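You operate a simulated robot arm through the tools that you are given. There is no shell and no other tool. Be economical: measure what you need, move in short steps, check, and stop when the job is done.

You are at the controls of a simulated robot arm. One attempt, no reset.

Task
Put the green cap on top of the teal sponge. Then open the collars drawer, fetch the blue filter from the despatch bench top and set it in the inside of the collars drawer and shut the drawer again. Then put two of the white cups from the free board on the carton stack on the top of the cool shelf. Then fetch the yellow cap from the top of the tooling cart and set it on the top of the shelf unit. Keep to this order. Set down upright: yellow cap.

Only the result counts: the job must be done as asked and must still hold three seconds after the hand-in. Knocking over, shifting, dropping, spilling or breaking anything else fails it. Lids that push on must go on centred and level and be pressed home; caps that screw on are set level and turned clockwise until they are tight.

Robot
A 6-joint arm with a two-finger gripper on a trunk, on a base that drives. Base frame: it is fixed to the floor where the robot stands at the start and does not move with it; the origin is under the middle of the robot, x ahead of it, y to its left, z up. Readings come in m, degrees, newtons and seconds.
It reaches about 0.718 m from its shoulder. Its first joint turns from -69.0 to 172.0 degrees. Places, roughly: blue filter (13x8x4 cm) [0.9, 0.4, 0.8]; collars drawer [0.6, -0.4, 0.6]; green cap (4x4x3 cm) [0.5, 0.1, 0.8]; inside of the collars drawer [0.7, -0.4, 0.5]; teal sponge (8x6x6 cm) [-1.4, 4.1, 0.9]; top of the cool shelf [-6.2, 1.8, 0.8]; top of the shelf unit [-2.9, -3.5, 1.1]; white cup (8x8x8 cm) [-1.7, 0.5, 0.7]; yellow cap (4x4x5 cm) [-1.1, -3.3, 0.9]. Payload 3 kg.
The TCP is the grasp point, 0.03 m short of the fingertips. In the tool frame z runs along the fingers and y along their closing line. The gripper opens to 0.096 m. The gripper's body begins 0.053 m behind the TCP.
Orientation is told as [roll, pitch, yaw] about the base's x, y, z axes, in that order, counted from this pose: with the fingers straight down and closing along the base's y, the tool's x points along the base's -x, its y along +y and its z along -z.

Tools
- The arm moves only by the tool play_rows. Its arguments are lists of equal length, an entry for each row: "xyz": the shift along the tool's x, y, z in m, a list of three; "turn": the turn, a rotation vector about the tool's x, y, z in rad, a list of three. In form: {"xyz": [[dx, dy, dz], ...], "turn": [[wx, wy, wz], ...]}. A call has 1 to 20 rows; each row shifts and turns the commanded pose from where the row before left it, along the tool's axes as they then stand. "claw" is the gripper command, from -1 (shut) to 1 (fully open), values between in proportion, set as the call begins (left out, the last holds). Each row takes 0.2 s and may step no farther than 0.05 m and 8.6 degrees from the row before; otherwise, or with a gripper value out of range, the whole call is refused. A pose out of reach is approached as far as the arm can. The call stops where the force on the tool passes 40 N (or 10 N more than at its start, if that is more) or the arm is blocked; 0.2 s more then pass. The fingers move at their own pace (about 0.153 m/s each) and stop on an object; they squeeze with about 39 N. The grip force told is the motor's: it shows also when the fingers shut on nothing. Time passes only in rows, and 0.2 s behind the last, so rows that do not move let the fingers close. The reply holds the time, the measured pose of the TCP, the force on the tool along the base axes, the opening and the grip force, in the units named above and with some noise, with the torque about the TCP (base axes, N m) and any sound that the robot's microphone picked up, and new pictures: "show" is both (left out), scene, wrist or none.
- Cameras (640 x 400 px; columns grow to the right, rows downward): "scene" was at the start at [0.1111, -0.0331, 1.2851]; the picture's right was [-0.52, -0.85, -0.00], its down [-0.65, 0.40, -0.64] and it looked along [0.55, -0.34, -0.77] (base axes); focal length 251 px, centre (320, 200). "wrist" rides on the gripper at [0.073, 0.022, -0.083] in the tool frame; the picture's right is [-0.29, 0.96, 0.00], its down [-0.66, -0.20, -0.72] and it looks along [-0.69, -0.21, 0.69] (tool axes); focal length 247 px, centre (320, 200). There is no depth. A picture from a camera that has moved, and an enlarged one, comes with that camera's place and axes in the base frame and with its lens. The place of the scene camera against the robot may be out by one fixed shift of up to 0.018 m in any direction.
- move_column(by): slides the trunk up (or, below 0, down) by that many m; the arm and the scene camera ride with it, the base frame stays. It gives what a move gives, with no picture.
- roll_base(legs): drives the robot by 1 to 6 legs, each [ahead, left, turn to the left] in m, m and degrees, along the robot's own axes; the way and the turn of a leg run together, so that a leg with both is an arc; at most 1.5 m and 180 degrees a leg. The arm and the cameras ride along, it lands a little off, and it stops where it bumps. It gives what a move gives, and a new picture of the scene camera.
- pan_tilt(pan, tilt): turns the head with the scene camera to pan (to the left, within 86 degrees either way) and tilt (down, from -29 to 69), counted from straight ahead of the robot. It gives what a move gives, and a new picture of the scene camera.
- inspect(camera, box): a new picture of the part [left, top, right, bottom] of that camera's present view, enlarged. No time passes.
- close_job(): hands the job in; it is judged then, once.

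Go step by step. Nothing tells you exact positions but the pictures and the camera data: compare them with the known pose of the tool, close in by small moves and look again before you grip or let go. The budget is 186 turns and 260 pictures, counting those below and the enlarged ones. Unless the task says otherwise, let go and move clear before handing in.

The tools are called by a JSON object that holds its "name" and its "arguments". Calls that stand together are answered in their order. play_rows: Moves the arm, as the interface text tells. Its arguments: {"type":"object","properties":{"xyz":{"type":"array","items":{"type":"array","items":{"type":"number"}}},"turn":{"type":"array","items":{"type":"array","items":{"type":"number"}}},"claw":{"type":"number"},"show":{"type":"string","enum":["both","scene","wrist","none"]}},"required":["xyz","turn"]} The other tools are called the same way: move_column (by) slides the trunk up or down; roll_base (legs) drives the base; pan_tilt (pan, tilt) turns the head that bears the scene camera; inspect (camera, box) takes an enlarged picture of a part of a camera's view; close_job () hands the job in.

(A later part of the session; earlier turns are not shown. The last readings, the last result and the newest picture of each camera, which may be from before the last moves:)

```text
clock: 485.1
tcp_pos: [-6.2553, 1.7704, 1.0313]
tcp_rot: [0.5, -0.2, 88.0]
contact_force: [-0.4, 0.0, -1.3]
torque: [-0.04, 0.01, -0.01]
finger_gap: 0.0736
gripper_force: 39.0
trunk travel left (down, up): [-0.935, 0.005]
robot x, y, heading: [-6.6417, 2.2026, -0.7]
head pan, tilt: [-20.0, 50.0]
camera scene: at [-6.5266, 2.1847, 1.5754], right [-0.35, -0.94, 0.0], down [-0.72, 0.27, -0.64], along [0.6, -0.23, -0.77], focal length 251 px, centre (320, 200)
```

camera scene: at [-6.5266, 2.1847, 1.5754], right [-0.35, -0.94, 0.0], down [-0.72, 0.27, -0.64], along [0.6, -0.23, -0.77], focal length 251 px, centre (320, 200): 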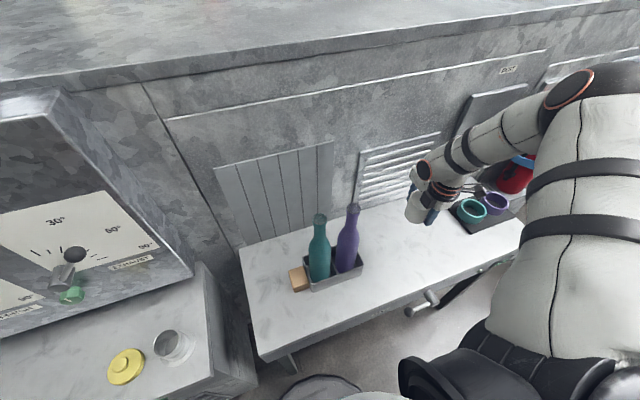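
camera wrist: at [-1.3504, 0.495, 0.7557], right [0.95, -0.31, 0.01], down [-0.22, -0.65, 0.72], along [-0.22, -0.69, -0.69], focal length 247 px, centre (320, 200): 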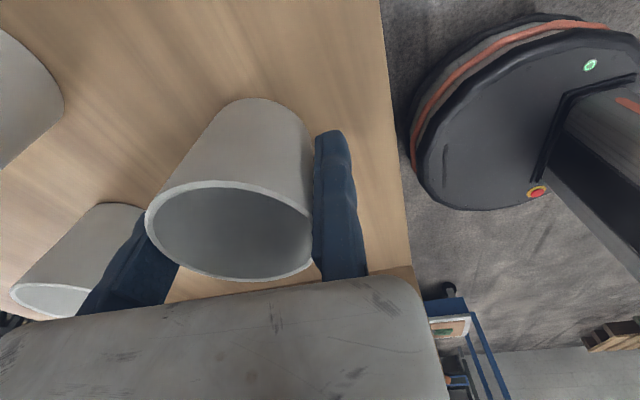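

Free shelf space runs from y ≈ 1.65 to 1.9. I set the first cup at about y 1.83, shifting the base and lowering with the trunk.

{"name": "roll_base", "arguments": {"legs": [[0, 0.06, 0.5]]}}

{"name": "move_column", "arguments": {"by": -0.14}}

{"name": "inspect", "arguments": {"camera": "scene", "box": [280, 140, 540, 300]}}

```text
clock: 486.1
tcp_pos: [-6.2513, 1.8274, 1.0297]
tcp_rot: [0.4, -0.6, 88.5]
contact_force: [0.8, 0.2, 0.1]
torque: [0.03, 0.04, 0.01]
finger_gap: 0.0735
gripper_force: 39.0
trunk travel left (down, up): [-0.935, 0.005]
robot x, y, heading: [-6.6462, 2.2605, -0.3]
head pan, tilt: [-20.0, 50.0]
camera scene: at [-6.5257, 2.2364, 1.5752], right [-0.34, -0.94, 0.0], down [-0.72, 0.27, -0.64], along [0.6, -0.22, -0.77], focal length 251 px, centre (320, 200)
```

scene: 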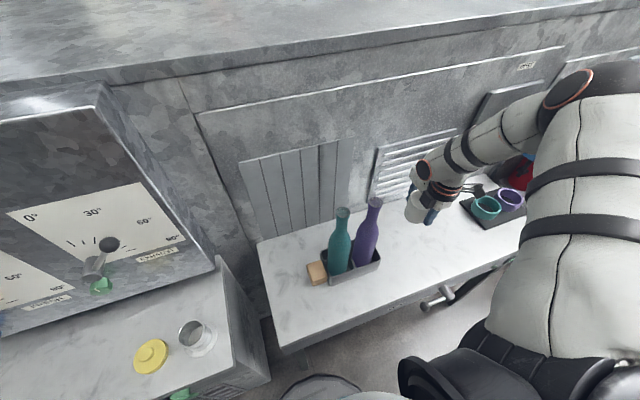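

```text
clock: 487.7
tcp_pos: [-6.2519, 1.8326, 0.8916]
tcp_rot: [0.4, -0.3, 88.4]
contact_force: [0.4, -0.5, -0.2]
torque: [0.03, -0.03, 0.02]
finger_gap: 0.0736
gripper_force: 39.1
trunk travel left (down, up): [-0.795, 0.145]
robot x, y, heading: [-6.6513, 2.2648, 0.0]
head pan, tilt: [-20.0, 50.0]
```

```text
2.46 times, centred on (410, 220) of scene
camera zoom: at [-6.5261, 2.2434, 1.4354], right [-0.34, -0.94, 0.0], down [-0.72, 0.26, -0.64], along [0.6, -0.22, -0.77], focal length 618 px, centre (98, 151)
```

zoom: 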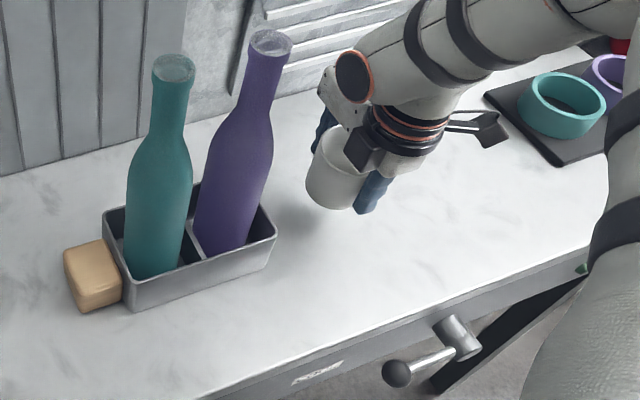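

{"name": "move_column", "arguments": {"by": -0.03}}

{"name": "move_column", "arguments": {"by": -0.012}}

{"name": "move_column", "arguments": {"by": -0.008}}

```text
clock: 488.5
tcp_pos: [-6.252, 1.8325, 0.8621]
tcp_rot: [0.5, -0.2, 88.6]
contact_force: [0.1, 0.2, -0.6]
torque: [-0.03, 0.01, -0.02]
finger_gap: 0.0739
gripper_force: 39.1
trunk travel left (down, up): [-0.765, 0.175]
robot x, y, heading: [-6.6454, 2.263, -0.1]
head pan, tilt: [-20.0, 50.0]
```

```text
clock: 489.1
tcp_pos: [-6.2527, 1.8316, 0.8529]
tcp_rot: [0.1, -0.2, 88.5]
contact_force: [0.0, -2.3, 18.6]
torque: [-0.1, -0.2, -0.03]
finger_gap: 0.074
gripper_force: 39.2
trunk travel left (down, up): [-0.753, 0.187]
robot x, y, heading: [-6.6435, 2.2619, -0.1]
head pan, tilt: [-20.0, 50.0]
```

```text
clock: 489.6
tcp_pos: [-6.2509, 1.8337, 0.8445]
tcp_rot: [0.2, 0.0, 88.5]
contact_force: [8.6, -3.2, 28.2]
torque: [-0.01, -0.94, -0.1]
finger_gap: 0.0738
gripper_force: 39.2
trunk travel left (down, up): [-0.745, 0.195]
robot x, y, heading: [-6.6455, 2.2625, -0.1]
head pan, tilt: [-20.0, 50.0]
```

Contact. I relieve a little, open and rise clear.

{"name": "move_column", "arguments": {"by": 0.004}}

{"name": "play_rows", "arguments": {"xyz": [[0, 0, 0], [0, 0, 0], [0, 0.008, 0], [0, 0, 0]], "turn": [[0, 0, 0], [0, 0, 0], [0, 0, 0], [0, 0, 0]], "claw": 1, "show": "none"}}

{"name": "move_column", "arguments": {"by": 0.19}}

{"name": "inspect", "arguments": {"camera": "scene", "box": [280, 160, 540, 320]}}

```text
clock: 490.2
tcp_pos: [-6.2544, 1.8331, 0.8432]
tcp_rot: [0.6, -0.3, 88.5]
contact_force: [1.0, 1.2, 5.2]
torque: [-0.04, -0.17, 0.06]
finger_gap: 0.0739
gripper_force: 39.1
trunk travel left (down, up): [-0.749, 0.191]
robot x, y, heading: [-6.6452, 2.2638, 0.1]
head pan, tilt: [-20.0, 50.0]
```

```text
clock: 491.2
tcp_pos: [-6.2599, 1.8324, 0.8449]
tcp_rot: [0.4, -0.3, 88.5]
contact_force: [-0.2, -0.3, 0.1]
torque: [0.01, 0.0, 0.03]
finger_gap: 0.0959
gripper_force: 0.1
trunk travel left (down, up): [-0.749, 0.191]
robot x, y, heading: [-6.6468, 2.2677, -0.4]
head pan, tilt: [-20.0, 50.0]
```

```text
clock: 493.3
tcp_pos: [-6.2581, 1.8318, 1.0347]
tcp_rot: [0.4, -0.3, 88.5]
contact_force: [0.5, -0.1, 0.5]
torque: [0.0, 0.01, 0.0]
finger_gap: 0.0961
gripper_force: 0.1
trunk travel left (down, up): [-0.939, 0.001]
robot x, y, heading: [-6.6412, 2.261, 0.1]
head pan, tilt: [-20.0, 50.0]
```

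```text
2.46 times, centred on (410, 240) of scene
camera zoom: at [-6.526, 2.2434, 1.5794], right [-0.34, -0.94, 0.0], down [-0.72, 0.26, -0.64], along [0.6, -0.22, -0.77], focal length 618 px, centre (98, 102)
```

zoom: 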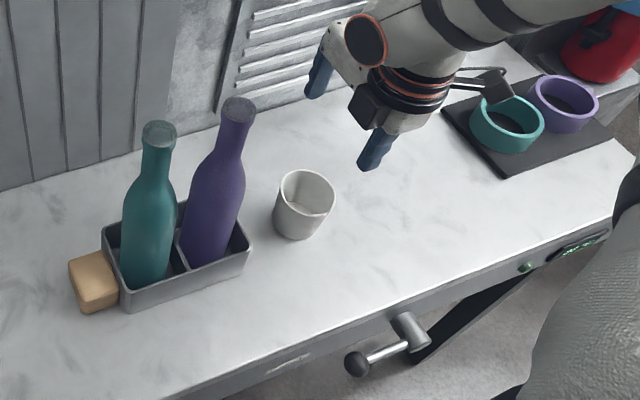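

Cup one stands upright on the cool shelf. I drive back the same way for the second cup.

{"name": "roll_base", "arguments": {"legs": [[-0.15, 0, 0], [0, -1.5, 0], [0, -1.5, 0], [0, -1.4, 0], [0, 0, -179]]}}

```text
clock: 522.5
tcp_pos: [-7.2082, -1.7316, 1.0363]
tcp_rot: [0.4, -0.3, -87.6]
contact_force: [0.5, -0.3, -0.1]
torque: [0.0, -0.01, -0.01]
finger_gap: 0.096
gripper_force: 0.1
trunk travel left (down, up): [-0.939, 0.001]
robot x, y, heading: [-6.7921, -2.1348, -176.3]
head pan, tilt: [-20.0, 50.0]
camera scene: at [-6.924, -2.1082, 1.5794], right [0.28, 0.96, 0.0], down [0.74, -0.21, -0.64], along [-0.62, 0.18, -0.77], focal length 251 px, centre (320, 200)
```

scene: 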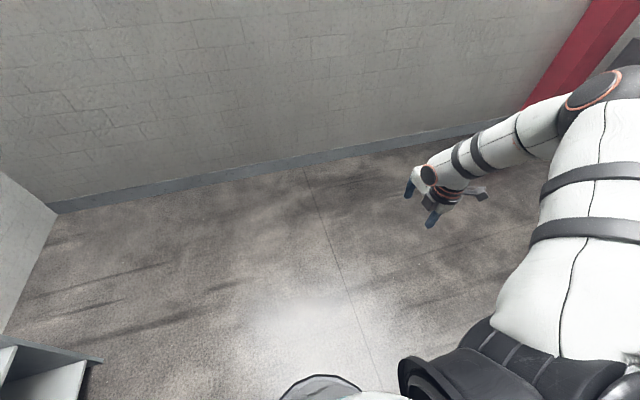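

{"name": "roll_base", "arguments": {"legs": [[0, 0.53, -3.7], [-1.5, 0, 0], [-1.5, 0, 0], [-1.3, 0, 0]]}}

```text
clock: 545.6
tcp_pos: [-2.8963, -2.181, 1.0357]
tcp_rot: [0.4, -0.4, -91.2]
contact_force: [0.0, -0.1, -1.1]
torque: [-0.01, -0.02, 0.02]
finger_gap: 0.0959
gripper_force: 0.1
trunk travel left (down, up): [-0.939, 0.001]
robot x, y, heading: [-2.5082, -2.6103, -179.9]
head pan, tilt: [-20.0, 50.0]
camera scene: at [-2.6368, -2.5768, 1.5793], right [0.34, 0.94, 0.0], down [0.72, -0.26, -0.64], along [-0.6, 0.22, -0.77], focal length 251 px, centre (320, 200)
```

scene: 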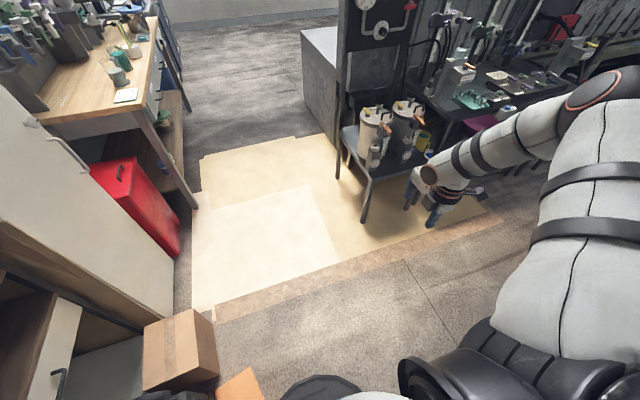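

{"name": "roll_base", "arguments": {"legs": [[-0.1, -0.22, 0], [-1.5, 0, 0], [-0.65, 0, 0], [0, -1.25, 0], [0, -1.2, 0]]}}

```text
clock: 569.2
tcp_pos: [-0.4963, 0.4767, 1.0354]
tcp_rot: [0.4, -0.3, -95.3]
contact_force: [0.1, 1.4, 0.2]
torque: [0.01, -0.02, 0.02]
finger_gap: 0.0961
gripper_force: 0.1
trunk travel left (down, up): [-0.939, 0.001]
robot x, y, heading: [-0.142, 0.0216, 176.0]
head pan, tilt: [-20.0, 50.0]
camera scene: at [-0.2658, 0.0624, 1.5794], right [0.41, 0.91, 0.0], down [0.7, -0.31, -0.64], along [-0.59, 0.26, -0.77], focal length 251 px, centre (320, 200)
```

scene: 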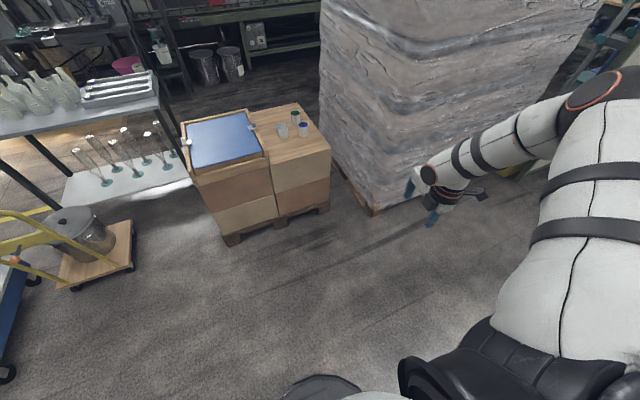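

I drive up to the stack again for cup B.

{"name": "roll_base", "arguments": {"legs": [[0.6, 0.12, 4], [0.29, 0, 0]]}}

{"name": "move_column", "arguments": {"by": -0.22}}

{"name": "inspect", "arguments": {"camera": "wrist", "box": [0, 0, 640, 400]}}

```text
clock: 574.2
tcp_pos: [-1.4215, 0.3577, 1.0351]
tcp_rot: [0.3, -0.3, -91.4]
contact_force: [-0.1, -0.5, -0.3]
torque: [0.0, 0.0, 0.04]
finger_gap: 0.0958
gripper_force: 0.1
trunk travel left (down, up): [-0.939, 0.001]
robot x, y, heading: [-1.0336, -0.0741, 180.1]
head pan, tilt: [-20.0, 50.0]
camera scene: at [-1.1617, -0.0382, 1.5796], right [0.34, 0.94, 0.0], down [0.72, -0.26, -0.64], along [-0.6, 0.22, -0.77], focal length 251 px, centre (320, 200)
```

scene: 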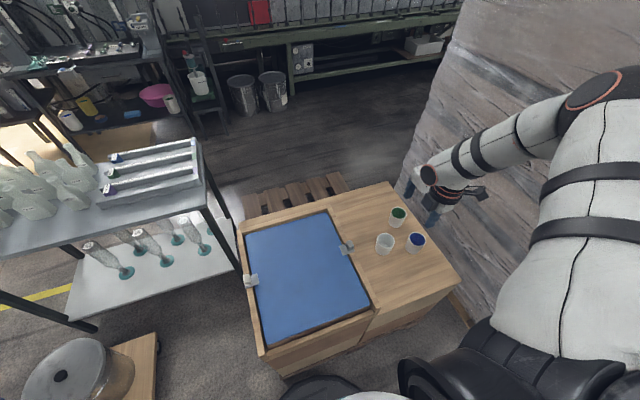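

```text
clock: 576.6
tcp_pos: [-1.4213, 0.3578, 0.8153]
tcp_rot: [0.4, -0.2, -91.4]
contact_force: [0.5, -0.5, -0.1]
torque: [0.0, 0.01, -0.02]
finger_gap: 0.0957
gripper_force: 0.1
trunk travel left (down, up): [-0.719, 0.221]
robot x, y, heading: [-1.0397, -0.0706, 180.2]
head pan, tilt: [-20.0, 50.0]
```

```text
1.00 times, centred on (320, 200) of wrist (not enlarged: the box is as wide or as high as the picture)
camera zoom: at [-1.398, 0.4306, 0.8992], right [0.95, -0.32, 0.01], down [-0.22, -0.65, 0.72], along [-0.22, -0.69, -0.69], focal length 247 px, centre (320, 200)
```

zoom: 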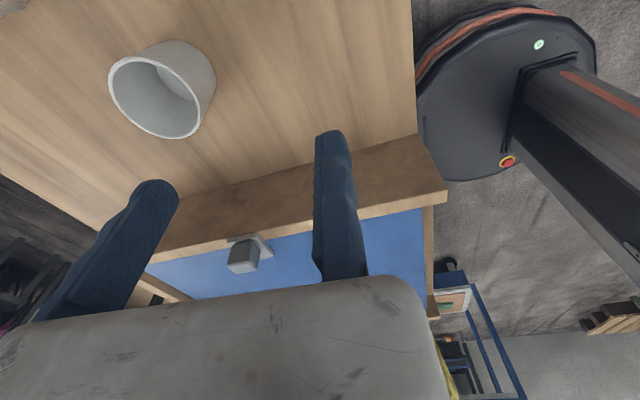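

Cup B is at (-1.557, 0.385). I raise the arm slightly for reach, shift over it, then lower with the trunk.

{"name": "play_rows", "arguments": {"xyz": [[0, 0, -0.04], [0, 0, -0.045], [0.012, -0.045, 0], [0.012, -0.0436, 0], [0, 0, 0]], "turn": [[0, 0, 0], [0, 0, 0], [0, 0, 0], [0, 0, 0], [0, 0, 0]], "show": "none"}}

{"name": "move_column", "arguments": {"by": -0.14}}

{"name": "inspect", "arguments": {"camera": "wrist", "box": [0, 0, 640, 400]}}

```text
clock: 577.8
tcp_pos: [-1.5079, 0.384, 0.9008]
tcp_rot: [0.3, -0.4, -91.3]
contact_force: [0.3, -1.0, 0.4]
torque: [-0.01, 0.02, 0.0]
finger_gap: 0.0958
gripper_force: 0.0
trunk travel left (down, up): [-0.719, 0.221]
robot x, y, heading: [-1.0369, -0.0756, 180.1]
head pan, tilt: [-20.0, 50.0]
```

```text
clock: 579.5
tcp_pos: [-1.5098, 0.3838, 0.7618]
tcp_rot: [0.2, -0.3, -91.4]
contact_force: [0.0, 0.8, 0.0]
torque: [0.02, 0.02, -0.03]
finger_gap: 0.0959
gripper_force: 0.0
trunk travel left (down, up): [-0.579, 0.361]
robot x, y, heading: [-1.0384, -0.0733, 179.7]
head pan, tilt: [-20.0, 50.0]
```

```text
1.00 times, centred on (320, 200) of wrist (not enlarged: the box is as wide or as high as the picture)
camera zoom: at [-1.485, 0.4575, 0.8445], right [0.95, -0.32, 0.01], down [-0.22, -0.65, 0.73], along [-0.23, -0.69, -0.69], focal length 247 px, centre (320, 200)
```

zoom: 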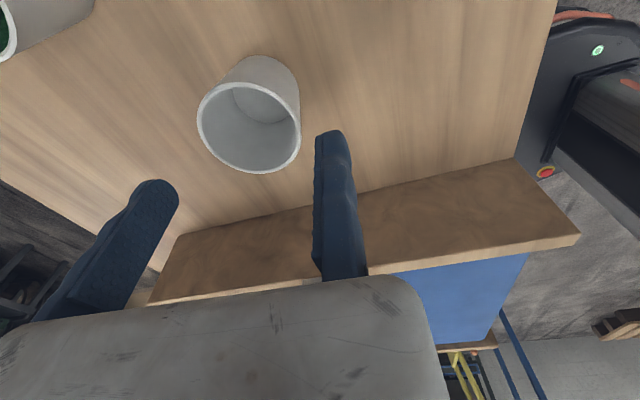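

{"name": "play_rows", "arguments": {"xyz": [[0.004, 0, 0], [0, 0, 0]], "turn": [[0, 0, 0], [0, 0, 0]], "show": "none"}}

{"name": "move_column", "arguments": {"by": -0.09}}

{"name": "play_rows", "arguments": {"xyz": [[0, 0, 0], [0, 0, 0], [0, 0, 0]], "turn": [[0, 0, 0], [0, 0, 0], [0, 0, 0]], "claw": -1, "show": "wrist"}}

```text
clock: 580.0
tcp_pos: [-1.508, 0.389, 0.7617]
tcp_rot: [0.3, -0.3, -91.3]
contact_force: [0.4, 0.2, 0.4]
torque: [-0.01, -0.02, -0.03]
finger_gap: 0.0958
gripper_force: 0.0
trunk travel left (down, up): [-0.579, 0.361]
robot x, y, heading: [-1.0386, -0.0704, 179.7]
head pan, tilt: [-20.0, 50.0]
```

```text
clock: 581.3
tcp_pos: [-1.5075, 0.3883, 0.6723]
tcp_rot: [0.3, -0.3, -91.4]
contact_force: [0.5, -0.7, 0.6]
torque: [-0.02, 0.01, -0.02]
finger_gap: 0.0964
gripper_force: 0.0
trunk travel left (down, up): [-0.489, 0.451]
robot x, y, heading: [-1.0357, -0.0722, 179.9]
head pan, tilt: [-20.0, 50.0]
```

```text
clock: 582.1
tcp_pos: [-1.5078, 0.3881, 0.6707]
tcp_rot: [0.3, -0.2, -91.4]
contact_force: [-0.5, 0.0, 1.4]
torque: [-0.02, 0.01, -0.01]
finger_gap: 0.0737
gripper_force: 38.8
trunk travel left (down, up): [-0.489, 0.451]
robot x, y, heading: [-1.0346, -0.0728, 180.0]
head pan, tilt: [-20.0, 50.0]
camera wrist: at [-1.4839, 0.4612, 0.7552], right [0.95, -0.32, 0.01], down [-0.22, -0.65, 0.72], along [-0.23, -0.69, -0.69], focal length 247 px, centre (320, 200)
```

wrist: 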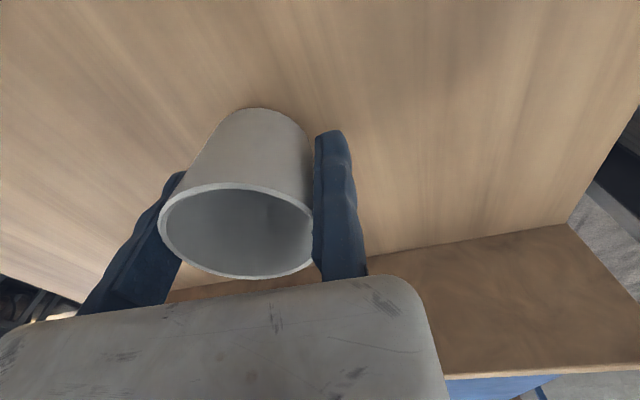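

Second cup gripped. I lift and take the same route.

{"name": "move_column", "arguments": {"by": 0.4}}

{"name": "roll_base", "arguments": {"legs": [[-0.75, 0, 0], [0, 1.2, 0], [0, 1.25, 0], [1.5, 0, 0], [0.6, 0.1, 0]]}}

```text
clock: 585.9
tcp_pos: [-1.5078, 0.3884, 1.0711]
tcp_rot: [0.4, -0.3, -91.3]
contact_force: [0.4, 0.5, -0.1]
torque: [0.02, -0.02, 0.03]
finger_gap: 0.0737
gripper_force: 39.0
trunk travel left (down, up): [-0.889, 0.051]
robot x, y, heading: [-1.0382, -0.0718, 180.1]
head pan, tilt: [-20.0, 50.0]
```

```text
clock: 611.5
tcp_pos: [-2.8346, -2.2697, 1.0723]
tcp_rot: [0.3, -0.2, -88.8]
contact_force: [-0.3, -0.9, 0.1]
torque: [0.01, -0.02, 0.0]
finger_gap: 0.0734
gripper_force: 39.0
trunk travel left (down, up): [-0.889, 0.051]
robot x, y, heading: [-2.3435, -2.7073, -177.6]
head pan, tilt: [-20.0, 50.0]
camera scene: at [-2.4722, -2.6801, 1.5294], right [0.3, 0.95, 0.0], down [0.73, -0.23, -0.64], along [-0.61, 0.19, -0.77], focal length 251 px, centre (320, 200)
```

scene: 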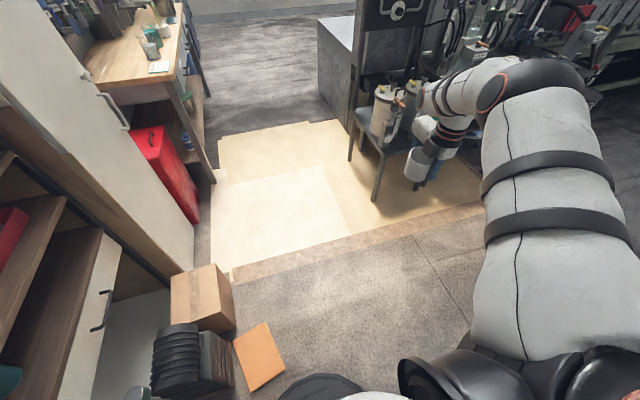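

An orange board lies near the lane's south side, so I shift north a bit before continuing west.

{"name": "roll_base", "arguments": {"legs": [[0, -0.2, -2.4], [0.8, 0, 0], [1.3, 0.14, 0], [1.2, 0, 0], [1.0, -0.4, 0], [0, 0, 178]]}}

```text
clock: 641.5
tcp_pos: [-6.1829, -2.6541, 1.0709]
tcp_rot: [0.3, -0.3, 91.6]
contact_force: [0.2, -0.4, 0.0]
torque: [0.02, 0.0, 0.02]
finger_gap: 0.0737
gripper_force: 39.0
trunk travel left (down, up): [-0.889, 0.051]
robot x, y, heading: [-6.6807, -2.2159, 3.3]
head pan, tilt: [-20.0, 50.0]
camera scene: at [-6.5588, -2.2328, 1.5294], right [-0.29, -0.96, 0.0], down [-0.73, 0.22, -0.64], along [0.61, -0.19, -0.77], focal length 251 px, centre (320, 200)
```

scene: 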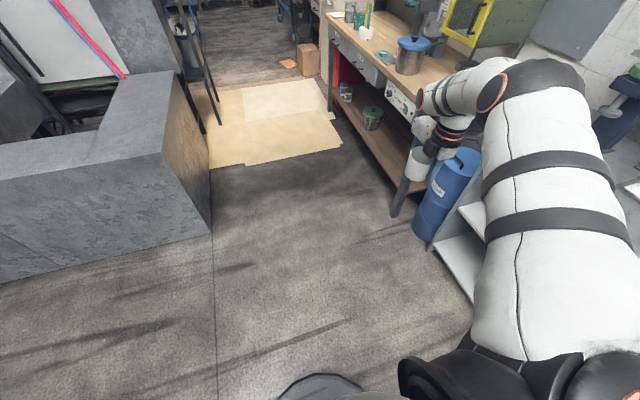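

{"name": "roll_base", "arguments": {"legs": [[-0.17, 1.4, -3.3], [0, 1.5, 0], [0, 1.4, 0]]}}

```text
clock: 662.1
tcp_pos: [-6.4242, 1.6249, 1.0702]
tcp_rot: [0.4, -0.3, 87.9]
contact_force: [-0.1, -1.2, -1.1]
torque: [0.04, 0.03, -0.05]
finger_gap: 0.0739
gripper_force: 38.5
trunk travel left (down, up): [-0.889, 0.051]
robot x, y, heading: [-6.8904, 2.0907, -1.0]
head pan, tilt: [-20.0, 50.0]
camera scene: at [-6.771, 2.0705, 1.5294], right [-0.35, -0.94, 0.0], down [-0.72, 0.27, -0.64], along [0.6, -0.23, -0.77], focal length 251 px, centre (320, 200)
```

scene: 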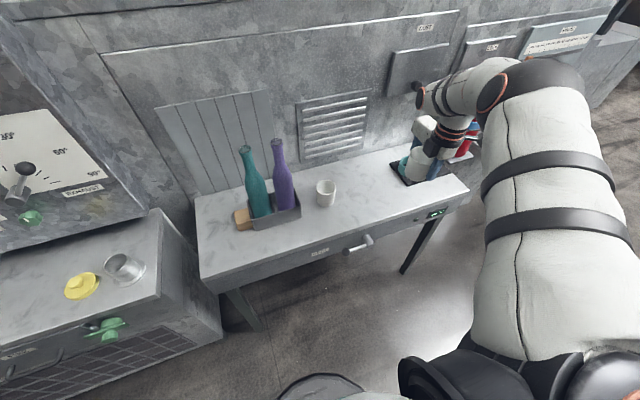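

Cup one still stands. I bring the second in at y ≈ 1.71 beside it.

{"name": "roll_base", "arguments": {"legs": [[0, 0.09, 1], [0.168, 0, 0]]}}

{"name": "move_column", "arguments": {"by": -0.18}}

{"name": "inspect", "arguments": {"camera": "scene", "box": [240, 100, 560, 300]}}

```text
clock: 664.3
tcp_pos: [-6.2437, 1.7272, 1.0728]
tcp_rot: [0.1, -0.3, 89.1]
contact_force: [-0.4, 0.6, -0.5]
torque: [0.0, 0.02, 0.01]
finger_gap: 0.0735
gripper_force: 38.8
trunk travel left (down, up): [-0.889, 0.051]
robot x, y, heading: [-6.7205, 2.1847, 0.8]
head pan, tilt: [-20.0, 50.0]
camera scene: at [-6.6012, 2.1652, 1.5296], right [-0.33, -0.94, 0.0], down [-0.72, 0.26, -0.64], along [0.61, -0.21, -0.77], focal length 251 px, centre (320, 200)
```

scene: 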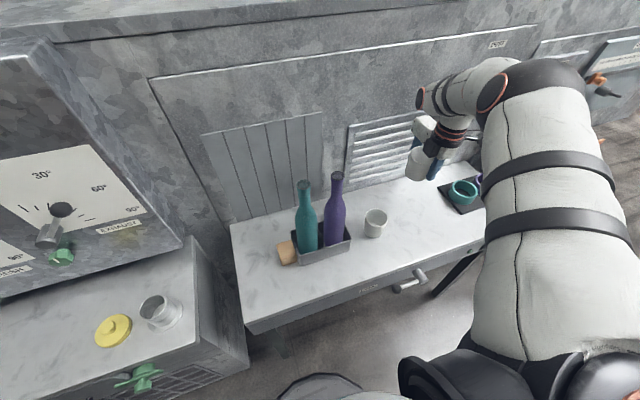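

```text
clock: 666.3
tcp_pos: [-6.2409, 1.7273, 0.8918]
tcp_rot: [0.3, -0.3, 89.1]
contact_force: [-0.4, -1.2, -0.4]
torque: [-0.01, 0.03, 0.0]
finger_gap: 0.0737
gripper_force: 39.0
trunk travel left (down, up): [-0.709, 0.231]
robot x, y, heading: [-6.721, 2.1858, 0.4]
head pan, tilt: [-20.0, 50.0]
```

```text
2.00 times, centred on (400, 200) of scene
camera zoom: at [-6.5989, 2.1658, 1.3494], right [-0.33, -0.94, 0.0], down [-0.72, 0.26, -0.64], along [0.61, -0.21, -0.77], focal length 502 px, centre (160, 200)
```

zoom: 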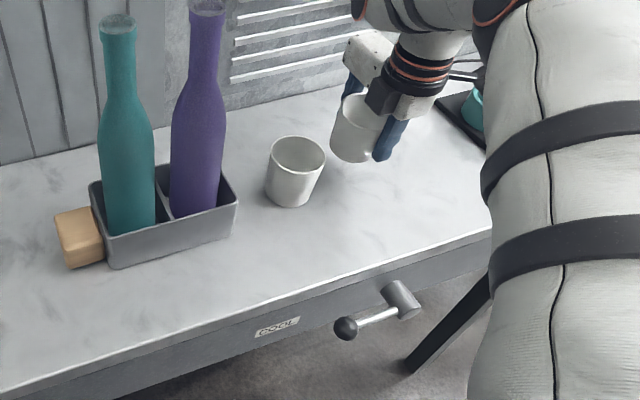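

Label "COOL" confirmed. I shift 15 mm away from the first cup and lower to contact.

{"name": "play_rows", "arguments": {"xyz": [[0.015, 0.008, 0], [0, 0, 0]], "turn": [[0, 0, 0], [0, 0, 0]], "show": "none"}}

{"name": "move_column", "arguments": {"by": -0.03}}

{"name": "move_column", "arguments": {"by": -0.008}}

{"name": "move_column", "arguments": {"by": -0.005}}

```text
clock: 666.9
tcp_pos: [-6.2509, 1.7127, 0.8928]
tcp_rot: [0.3, -0.2, 89.2]
contact_force: [0.7, -0.5, -0.7]
torque: [0.0, -0.01, -0.02]
finger_gap: 0.0734
gripper_force: 38.8
trunk travel left (down, up): [-0.709, 0.231]
robot x, y, heading: [-6.7173, 2.1824, 0.3]
head pan, tilt: [-20.0, 50.0]
```

```text
clock: 667.7
tcp_pos: [-6.2505, 1.7123, 0.8623]
tcp_rot: [0.4, -0.3, 89.1]
contact_force: [-0.1, -0.1, -0.7]
torque: [0.01, 0.0, 0.02]
finger_gap: 0.0738
gripper_force: 39.3
trunk travel left (down, up): [-0.679, 0.261]
robot x, y, heading: [-6.7193, 2.1842, 0.5]
head pan, tilt: [-20.0, 50.0]
```

```text
clock: 668.2
tcp_pos: [-6.2498, 1.7126, 0.8525]
tcp_rot: [0.3, -0.2, 89.1]
contact_force: [-0.6, 0.9, -0.5]
torque: [0.02, 0.0, 0.0]
finger_gap: 0.0738
gripper_force: 38.7
trunk travel left (down, up): [-0.671, 0.269]
robot x, y, heading: [-6.717, 2.1827, 0.4]
head pan, tilt: [-20.0, 50.0]
```

```text
clock: 668.8
tcp_pos: [-6.2513, 1.7135, 0.8509]
tcp_rot: [0.0, -0.2, 89.1]
contact_force: [1.1, -2.2, 14.5]
torque: [-0.01, -0.22, -0.07]
finger_gap: 0.0737
gripper_force: 39.1
trunk travel left (down, up): [-0.666, 0.274]
robot x, y, heading: [-6.7192, 2.1856, 0.7]
head pan, tilt: [-20.0, 50.0]
```

{"name": "move_column", "arguments": {"by": 0.002}}

{"name": "play_rows", "arguments": {"xyz": [[0, 0, 0], [0, 0, 0], [0, 0.008, 0], [0, 0, 0]], "turn": [[0, 0, 0], [0, 0, 0], [0, 0, 0], [0, 0, 0]], "claw": 1, "show": "none"}}

{"name": "move_column", "arguments": {"by": 0.25}}

{"name": "inspect", "arguments": {"camera": "scene", "box": [240, 140, 560, 340]}}

```text
clock: 669.3
tcp_pos: [-6.251, 1.7138, 0.8515]
tcp_rot: [0.2, -0.3, 89.0]
contact_force: [1.3, -2.0, 8.7]
torque: [-0.03, -0.15, -0.02]
finger_gap: 0.0737
gripper_force: 39.0
trunk travel left (down, up): [-0.668, 0.272]
robot x, y, heading: [-6.7159, 2.1836, 0.4]
head pan, tilt: [-20.0, 50.0]
```

```text
clock: 670.3
tcp_pos: [-6.2594, 1.7132, 0.8513]
tcp_rot: [0.2, -0.3, 89.1]
contact_force: [-0.4, -0.5, 0.3]
torque: [0.01, 0.03, 0.02]
finger_gap: 0.096
gripper_force: 0.1
trunk travel left (down, up): [-0.668, 0.272]
robot x, y, heading: [-6.7184, 2.1819, 0.5]
head pan, tilt: [-20.0, 50.0]
```

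```text
clock: 672.9
tcp_pos: [-6.2582, 1.7119, 1.1026]
tcp_rot: [0.3, -0.3, 89.0]
contact_force: [0.0, 0.4, -1.0]
torque: [0.02, 0.0, 0.0]
finger_gap: 0.096
gripper_force: 0.0
trunk travel left (down, up): [-0.918, 0.022]
robot x, y, heading: [-6.7186, 2.185, 0.1]
head pan, tilt: [-20.0, 50.0]
```

```text
2.00 times, centred on (400, 240) of scene
camera zoom: at [-6.5987, 2.1656, 1.5584], right [-0.33, -0.94, 0.0], down [-0.72, 0.26, -0.64], along [0.61, -0.21, -0.77], focal length 502 px, centre (160, 120)
```

zoom: 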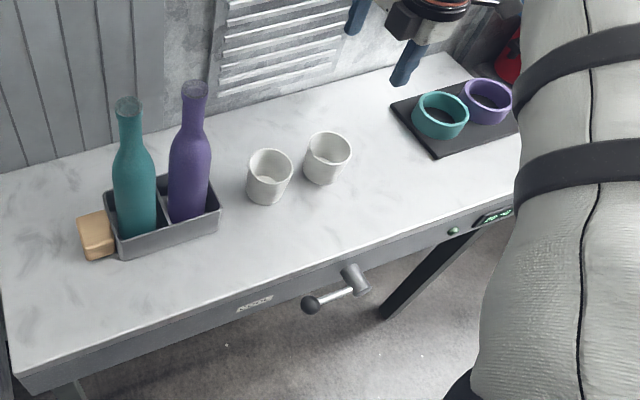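

Both white cups stand on the cool shelf. Next is the yellow cap on the tooling cart; I drive back along the same route.

{"name": "roll_base", "arguments": {"legs": [[-0.12, 0, 0], [0, -1.5, 0], [0, -1.5, 0], [0, -1.35, 0], [0, 0, -179]]}}

```text
clock: 701.9
tcp_pos: [-7.3178, -1.6507, 1.1011]
tcp_rot: [0.4, -0.4, -94.5]
contact_force: [0.3, 0.1, 0.3]
torque: [0.01, -0.02, 0.02]
finger_gap: 0.0961
gripper_force: 0.0
trunk travel left (down, up): [-0.918, 0.022]
robot x, y, heading: [-6.8903, -2.1513, 176.9]
head pan, tilt: [-20.0, 50.0]
camera scene: at [-7.0155, -2.1096, 1.5584], right [0.39, 0.92, 0.0], down [0.7, -0.3, -0.64], along [-0.59, 0.25, -0.77], focal length 251 px, centre (320, 200)
```

scene: 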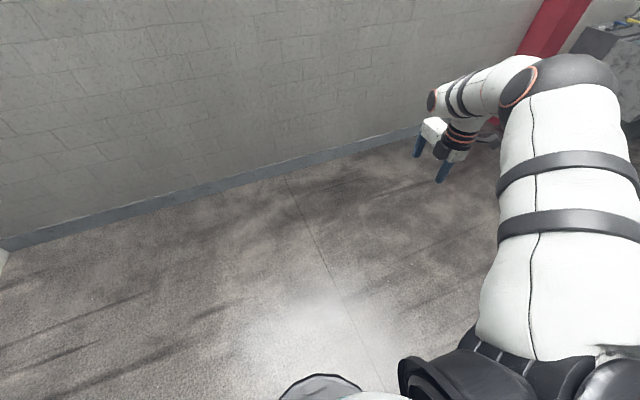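

{"name": "roll_base", "arguments": {"legs": [[0, 0.48, 3.1], [-1.5, 0, 0], [-1.5, 0, 0], [-1.1, -0.12, 0]]}}

```text
clock: 724.2
tcp_pos: [-3.2083, -2.1936, 1.1019]
tcp_rot: [0.3, -0.4, -92.8]
contact_force: [0.8, 0.7, 0.5]
torque: [0.0, -0.02, 0.01]
finger_gap: 0.096
gripper_force: 0.0
trunk travel left (down, up): [-0.918, 0.022]
robot x, y, heading: [-2.7635, -2.6789, 178.3]
head pan, tilt: [-20.0, 50.0]
camera scene: at [-2.8924, -2.6429, 1.5583], right [0.36, 0.93, 0.0], down [0.71, -0.28, -0.64], along [-0.6, 0.23, -0.77], focal length 251 px, centre (320, 200)
```

scene: 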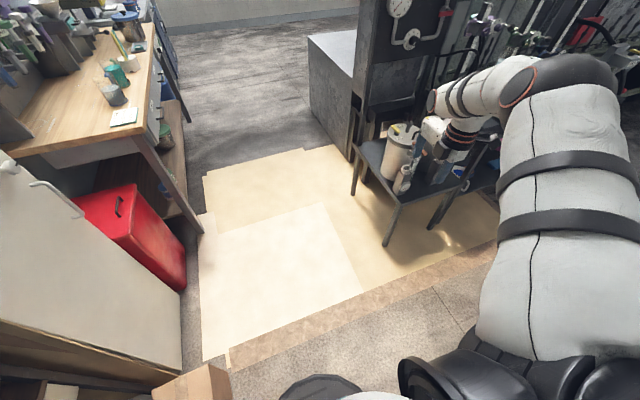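

{"name": "roll_base", "arguments": {"legs": [[0, -0.22, 1.7], [-1.4, 0, 0], [-0.6, 0, 0], [0, 0, 90]]}}

{"name": "pan_tilt", "arguments": {"pan": -30, "tilt": 40}}

```text
clock: 739.5
tcp_pos: [-1.204, -2.9026, 1.1028]
tcp_rot: [0.4, -0.2, -1.8]
contact_force: [-0.2, -0.4, 0.1]
torque: [0.0, 0.03, 0.0]
finger_gap: 0.096
gripper_force: 0.1
trunk travel left (down, up): [-0.918, 0.022]
robot x, y, heading: [-0.7226, -2.4507, -90.3]
head pan, tilt: [-20.0, 50.0]
camera scene: at [-0.756, -2.5658, 1.5584], right [-0.94, 0.35, 0.0], down [0.27, 0.72, -0.64], along [-0.22, -0.6, -0.77], focal length 251 px, centre (320, 200)
```

scene: 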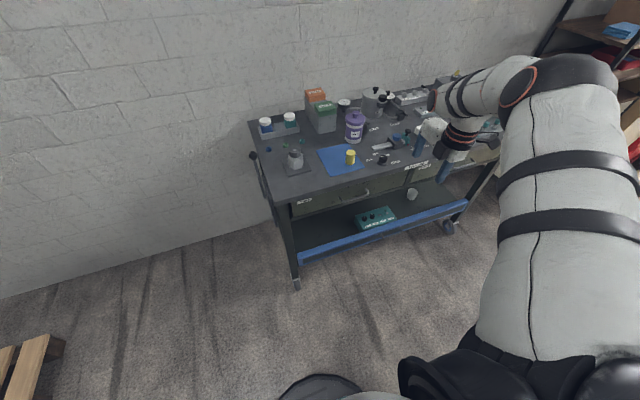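

```text
clock: 740.2
tcp_pos: [-1.2028, -2.902, 1.1023]
tcp_rot: [0.3, -0.3, -1.9]
contact_force: [-0.7, 0.2, 0.7]
torque: [0.05, 0.03, -0.04]
finger_gap: 0.0959
gripper_force: 0.1
trunk travel left (down, up): [-0.918, 0.022]
robot x, y, heading: [-0.7276, -2.4516, -90.1]
head pan, tilt: [-30.0, 40.0]
camera scene: at [-0.772, -2.5672, 1.5725], right [-0.86, 0.51, 0.0], down [0.33, 0.56, -0.77], along [-0.39, -0.66, -0.64], focal length 251 px, centre (320, 200)
```

scene: 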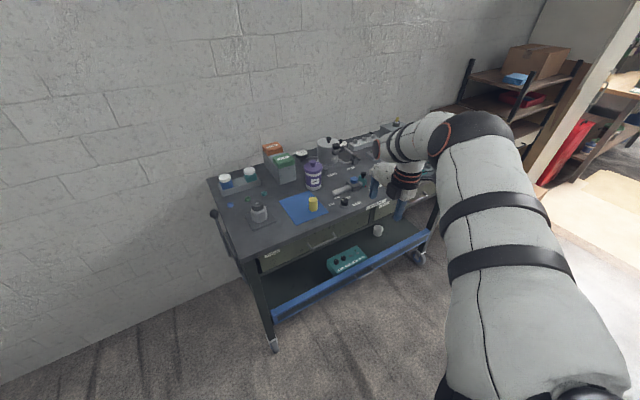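

The yellow cap stands at about (-1.14, -3.25) on the cart's blue mat. I move in and lower above it.

{"name": "roll_base", "arguments": {"legs": [[0.3, 0.06, 0]]}}

{"name": "move_column", "arguments": {"by": -0.12}}

{"name": "play_rows", "arguments": {"xyz": [[0, 0, 0], [0, 0, 0]], "turn": [[0, 0, 0], [0, 0, 0]], "claw": 0.4, "show": "wrist"}}

```text
clock: 742.3
tcp_pos: [-1.1415, -3.1998, 1.1009]
tcp_rot: [0.2, -0.4, -1.5]
contact_force: [0.2, -0.2, -0.6]
torque: [-0.02, -0.03, 0.0]
finger_gap: 0.0962
gripper_force: 0.0
trunk travel left (down, up): [-0.918, 0.022]
robot x, y, heading: [-0.6643, -2.7461, -90.1]
head pan, tilt: [-30.0, 40.0]
camera scene: at [-0.7131, -2.8619, 1.5727], right [-0.86, 0.5, 0.0], down [0.32, 0.56, -0.77], along [-0.38, -0.66, -0.64], focal length 251 px, centre (320, 200)
```

scene: 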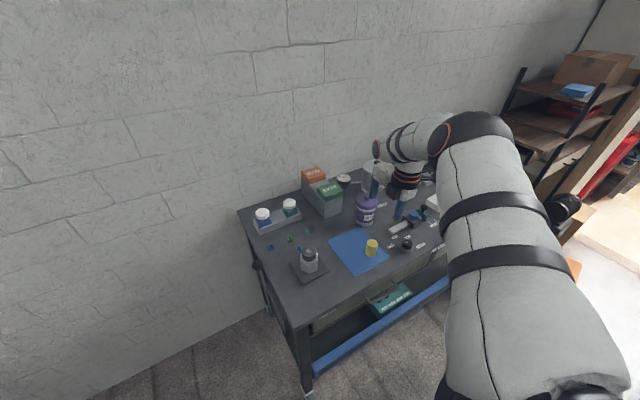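

```text
clock: 743.8
tcp_pos: [-1.1422, -3.2, 0.9812]
tcp_rot: [0.2, -0.3, -1.5]
contact_force: [-0.6, 0.0, -0.7]
torque: [0.02, 0.02, 0.0]
finger_gap: 0.0959
gripper_force: 0.0
trunk travel left (down, up): [-0.798, 0.142]
robot x, y, heading: [-0.6682, -2.7465, -90.1]
head pan, tilt: [-30.0, 40.0]
```

```text
clock: 744.4
tcp_pos: [-1.1419, -3.2008, 0.9824]
tcp_rot: [0.3, -0.3, -1.5]
contact_force: [0.0, 0.3, 0.2]
torque: [0.02, 0.0, 0.01]
finger_gap: 0.0672
gripper_force: 0.2
trunk travel left (down, up): [-0.798, 0.142]
robot x, y, heading: [-0.6634, -2.7444, -90.3]
head pan, tilt: [-30.0, 40.0]
camera wrist: at [-1.2148, -3.177, 1.0656], right [0.32, 0.95, 0.01], down [0.65, -0.22, 0.73], along [0.69, -0.23, -0.69], focal length 247 px, centre (320, 200)
```

wrist: 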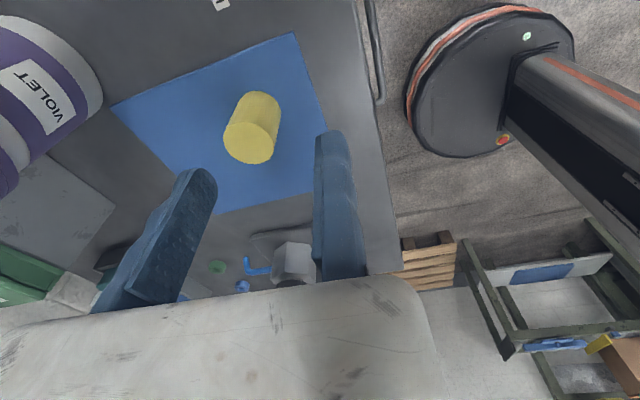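

Cap at (-1.141, -3.25), top z ≈ 0.92. I shift 20 mm, lower to z ≈ 0.91 and close.

{"name": "play_rows", "arguments": {"xyz": [[0, -0.02, 0], [0, 0, 0]], "turn": [[0, 0, 0], [0, 0, 0]], "show": "none"}}

{"name": "move_column", "arguments": {"by": -0.068}}

{"name": "inspect", "arguments": {"camera": "wrist", "box": [0, 0, 640, 400]}}

```text
clock: 745.0
tcp_pos: [-1.1423, -3.2098, 0.9819]
tcp_rot: [0.3, -0.3, -1.5]
contact_force: [0.6, 1.0, 0.8]
torque: [-0.01, 0.0, 0.0]
finger_gap: 0.0672
gripper_force: 0.1
out of reach, approached as far as the arm can: row 1
trunk travel left (down, up): [-0.798, 0.142]
robot x, y, heading: [-0.6626, -2.7435, -90.0]
head pan, tilt: [-30.0, 40.0]
```

```text
clock: 746.0
tcp_pos: [-1.1418, -3.2115, 0.9138]
tcp_rot: [0.3, -0.3, -1.4]
contact_force: [0.3, 0.6, 0.0]
torque: [0.0, 0.02, -0.02]
finger_gap: 0.0672
gripper_force: 0.0
trunk travel left (down, up): [-0.73, 0.21]
robot x, y, heading: [-0.6653, -2.7465, -90.0]
head pan, tilt: [-30.0, 40.0]
```

```text
1.00 times, centred on (320, 200) of wrist (not enlarged: the box is as wide or as high as the picture)
camera zoom: at [-1.2146, -3.187, 0.9973], right [0.32, 0.95, 0.01], down [0.65, -0.22, 0.73], along [0.69, -0.23, -0.69], focal length 247 px, centre (320, 200)
```

zoom: 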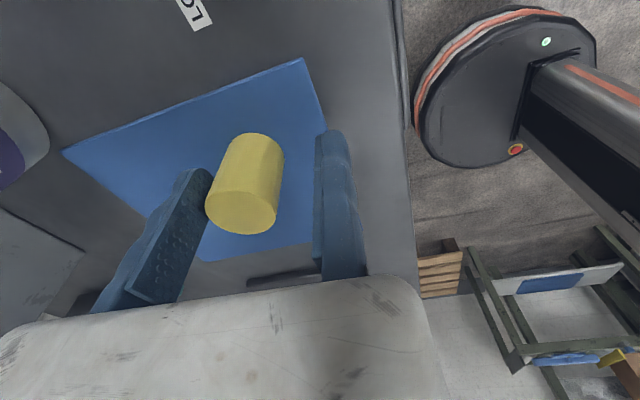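

{"name": "play_rows", "arguments": {"xyz": [[0, 0, 0], [0, 0, 0], [0, 0, 0]], "turn": [[0, 0, 0], [0, 0, 0], [0, 0, 0]], "claw": -1, "show": "wrist"}}

```text
clock: 746.9
tcp_pos: [-1.1419, -3.2114, 0.9135]
tcp_rot: [0.4, -0.2, -1.5]
contact_force: [-0.1, -2.1, 0.8]
torque: [-0.12, -0.02, 0.02]
finger_gap: 0.0346
gripper_force: 39.3
trunk travel left (down, up): [-0.73, 0.21]
robot x, y, heading: [-0.6657, -2.7456, -90.2]
head pan, tilt: [-30.0, 40.0]
camera wrist: at [-1.2145, -3.1874, 0.9974], right [0.32, 0.95, 0.01], down [0.65, -0.22, 0.72], along [0.69, -0.23, -0.69], focal length 247 px, centre (320, 200)
```

wrist: 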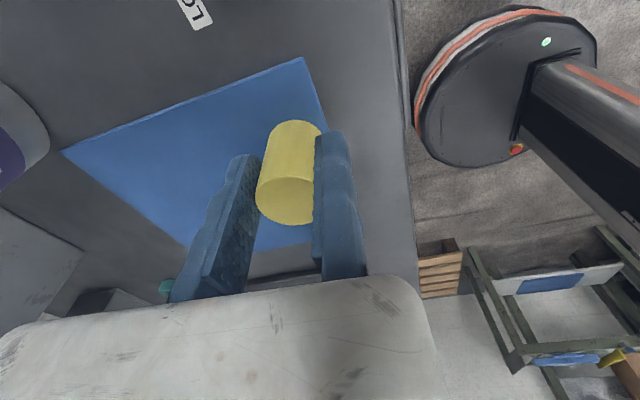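

The cap is held (34.6 mm). I lift it, back off and sidestep west to look at the shelf unit's top.

{"name": "move_column", "arguments": {"by": 0.2}}

{"name": "pan_tilt", "arguments": {"pan": -35, "tilt": 25}}

{"name": "roll_base", "arguments": {"legs": [[-0.35, 0, 0], [0, -1.3, 0]]}}

```text
clock: 749.0
tcp_pos: [-1.142, -3.2101, 1.1136]
tcp_rot: [0.3, -0.3, -1.5]
contact_force: [0.3, -0.1, -1.7]
torque: [-0.01, -0.01, -0.02]
finger_gap: 0.0343
gripper_force: 39.4
trunk travel left (down, up): [-0.93, 0.01]
robot x, y, heading: [-0.6644, -2.7498, -89.9]
head pan, tilt: [-30.0, 40.0]
```

```text
clock: 749.8
tcp_pos: [-1.1414, -3.2105, 1.1129]
tcp_rot: [0.3, -0.3, -1.5]
contact_force: [-0.3, -0.4, 0.1]
torque: [-0.01, -0.02, -0.03]
finger_gap: 0.0345
gripper_force: 38.8
trunk travel left (down, up): [-0.93, 0.01]
robot x, y, heading: [-0.6678, -2.7453, -90.3]
head pan, tilt: [-35.0, 25.0]
camera scene: at [-0.7233, -2.8656, 1.6078], right [-0.82, 0.58, 0.0], down [0.24, 0.35, -0.91], along [-0.52, -0.74, -0.42], focal length 251 px, centre (320, 200)
```

scene: 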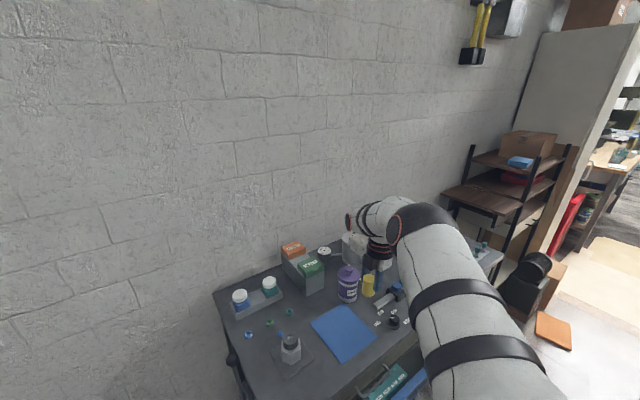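

```text
clock: 758.3
tcp_pos: [-2.4728, -2.8252, 1.1137]
tcp_rot: [0.3, -0.3, -3.4]
contact_force: [-0.7, 0.0, -0.3]
torque: [0.0, 0.0, 0.01]
finger_gap: 0.0343
gripper_force: 39.4
trunk travel left (down, up): [-0.93, 0.01]
robot x, y, heading: [-1.9855, -2.3802, -92.0]
head pan, tilt: [-35.0, 25.0]
camera scene: at [-2.0441, -2.4935, 1.6079], right [-0.8, 0.6, 0.0], down [0.25, 0.34, -0.91], along [-0.55, -0.72, -0.42], focal length 251 px, centre (320, 200)
```

scene: 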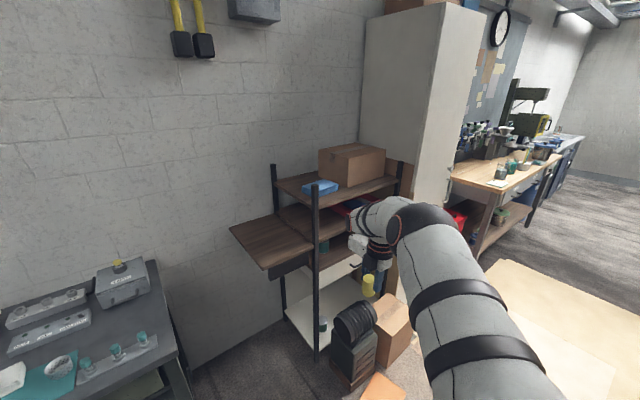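

{"name": "inspect", "arguments": {"camera": "scene", "box": [220, 120, 440, 290]}}

```text
2.35 times, centred on (330, 205) of scene
camera zoom: at [-2.0441, -2.4935, 1.6079], right [-0.8, 0.6, 0.0], down [0.25, 0.34, -0.91], along [-0.55, -0.72, -0.42], focal length 591 px, centre (296, 188)
```

zoom: 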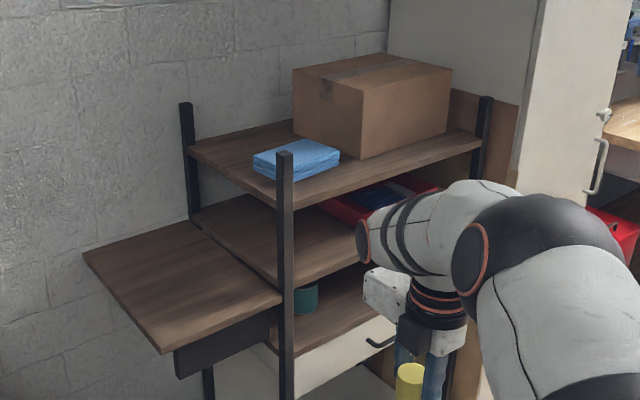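

The top shelf (z ≈ 1.1) has a free strip in front of the blue cloth and carton, around (-2.87, -3.37). I raise the hand, turn it so it closes east–west, and approach from the north-east.

{"name": "play_rows", "arguments": {"xyz": [[0, 0, -0.03], [0, 0, -0.03], [0, 0, -0.03], [0, 0, 0], [0, 0, 0], [0, 0, 0], [0, 0, 0], [0, 0, 0], [0, 0, 0], [0, 0, 0], [0, 0, 0], [0, 0, 0]], "turn": [[0, 0, 0], [0, 0, 0], [0, 0, 0], [0, 0, 0.1428], [0, 0, 0.1428], [0, 0, 0.1428], [0, 0, 0.1428], [0, 0, 0.1428], [0, 0, 0.1428], [0, 0, 0.1428], [0, 0, 0.1428], [0, 0, 0.1428]], "show": "none"}}

{"name": "roll_base", "arguments": {"legs": [[0, 0, -13], [0.58, -0.17, 0]]}}

```text
clock: 760.9
tcp_pos: [-2.4744, -2.8251, 1.2039]
tcp_rot: [0.3, 0.2, -77.1]
contact_force: [-0.3, 0.1, -0.6]
torque: [0.0, 0.04, -0.01]
finger_gap: 0.0346
gripper_force: 38.9
trunk travel left (down, up): [-0.93, 0.01]
robot x, y, heading: [-1.9861, -2.3778, -91.6]
head pan, tilt: [-35.0, 25.0]
```

```text
clock: 765.1
tcp_pos: [-2.891, -3.1961, 1.2035]
tcp_rot: [0.3, 0.2, -91.0]
contact_force: [-0.3, -0.6, 0.3]
torque: [0.04, -0.01, 0.0]
finger_gap: 0.0343
gripper_force: 38.7
trunk travel left (down, up): [-0.93, 0.01]
robot x, y, heading: [-2.3074, -2.8785, -105.7]
head pan, tilt: [-35.0, 25.0]
camera scene: at [-2.3966, -2.9799, 1.608], right [-0.63, 0.78, 0.0], down [0.33, 0.27, -0.91], along [-0.7, -0.57, -0.42], focal length 251 px, centre (320, 200)
```

scene: 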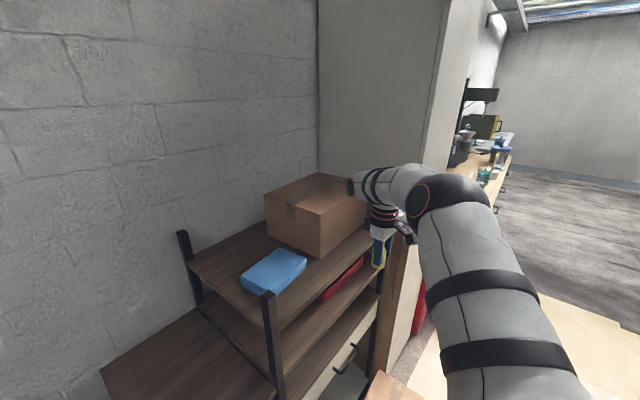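

{"name": "inspect", "arguments": {"camera": "scene", "box": [170, 160, 430, 340]}}

{"name": "inspect", "arguments": {"camera": "wrist", "box": [0, 0, 640, 400]}}

```text
2.22 times, centred on (300, 250) of scene
camera zoom: at [-2.3966, -2.9799, 1.608], right [-0.63, 0.78, 0.0], down [0.33, 0.27, -0.91], along [-0.7, -0.57, -0.42], focal length 558 px, centre (364, 89)
```

zoom: 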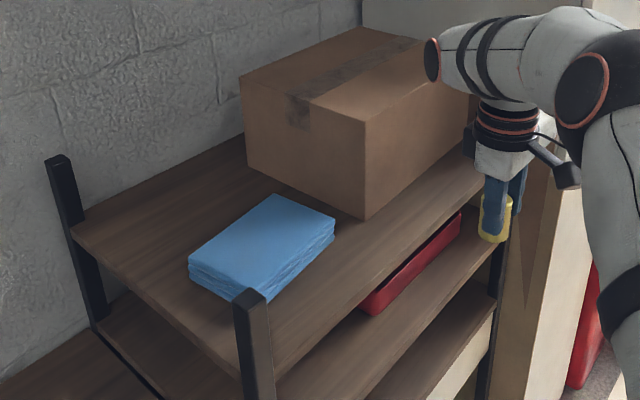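

```text
1.00 times, centred on (320, 200) of wrist (not enlarged: the box is as wide or as high as the picture)
camera zoom: at [-2.868, -3.1249, 1.2877], right [0.95, -0.31, 0.0], down [-0.22, -0.66, 0.72], along [-0.22, -0.69, -0.69], focal length 247 px, centre (320, 200)
```

zoom: 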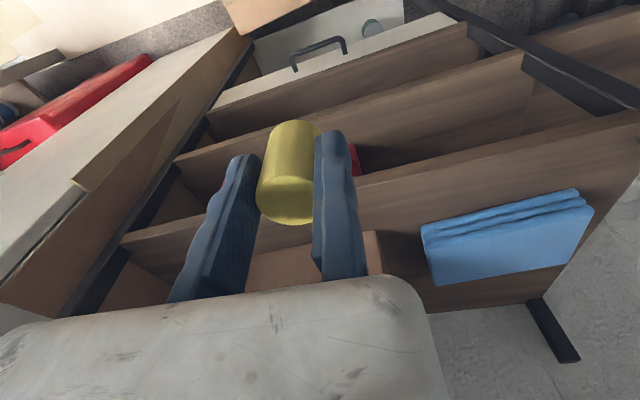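

I aim for a spot at about (-2.795, -3.35), in front of the cloth and clear of the carton. A small left turn of the base brings the hand there.

{"name": "roll_base", "arguments": {"legs": [[0, 0, 12]]}}

{"name": "play_rows", "arguments": {"xyz": [[0, 0, 0], [0, 0, 0]], "turn": [[0, 0, 0.1], [0, 0, 0.1]], "show": "none"}}

```text
clock: 766.3
tcp_pos: [-2.8149, -3.3108, 1.2036]
tcp_rot: [0.4, 0.2, -79.1]
contact_force: [0.1, -0.4, 0.3]
torque: [0.02, 0.0, 0.01]
finger_gap: 0.0343
gripper_force: 38.9
trunk travel left (down, up): [-0.93, 0.01]
robot x, y, heading: [-2.3059, -2.8816, -93.9]
head pan, tilt: [-35.0, 25.0]
camera scene: at [-2.3742, -2.9956, 1.6079], right [-0.78, 0.63, 0.0], down [0.27, 0.33, -0.91], along [-0.57, -0.7, -0.42], focal length 251 px, centre (320, 200)
```

scene: 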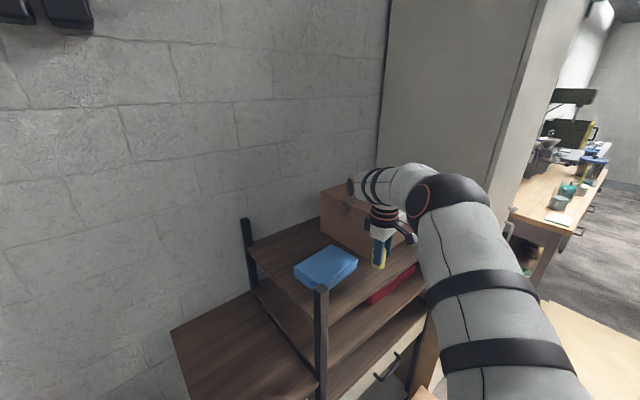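

```text
clock: 766.9
tcp_pos: [-2.8144, -3.3113, 1.2037]
tcp_rot: [0.3, 0.2, -90.7]
contact_force: [-0.2, -0.2, 0.2]
torque: [-0.02, -0.02, 0.01]
finger_gap: 0.0343
gripper_force: 38.9
trunk travel left (down, up): [-0.93, 0.01]
robot x, y, heading: [-2.31, -2.883, -94.3]
head pan, tilt: [-35.0, 25.0]
```

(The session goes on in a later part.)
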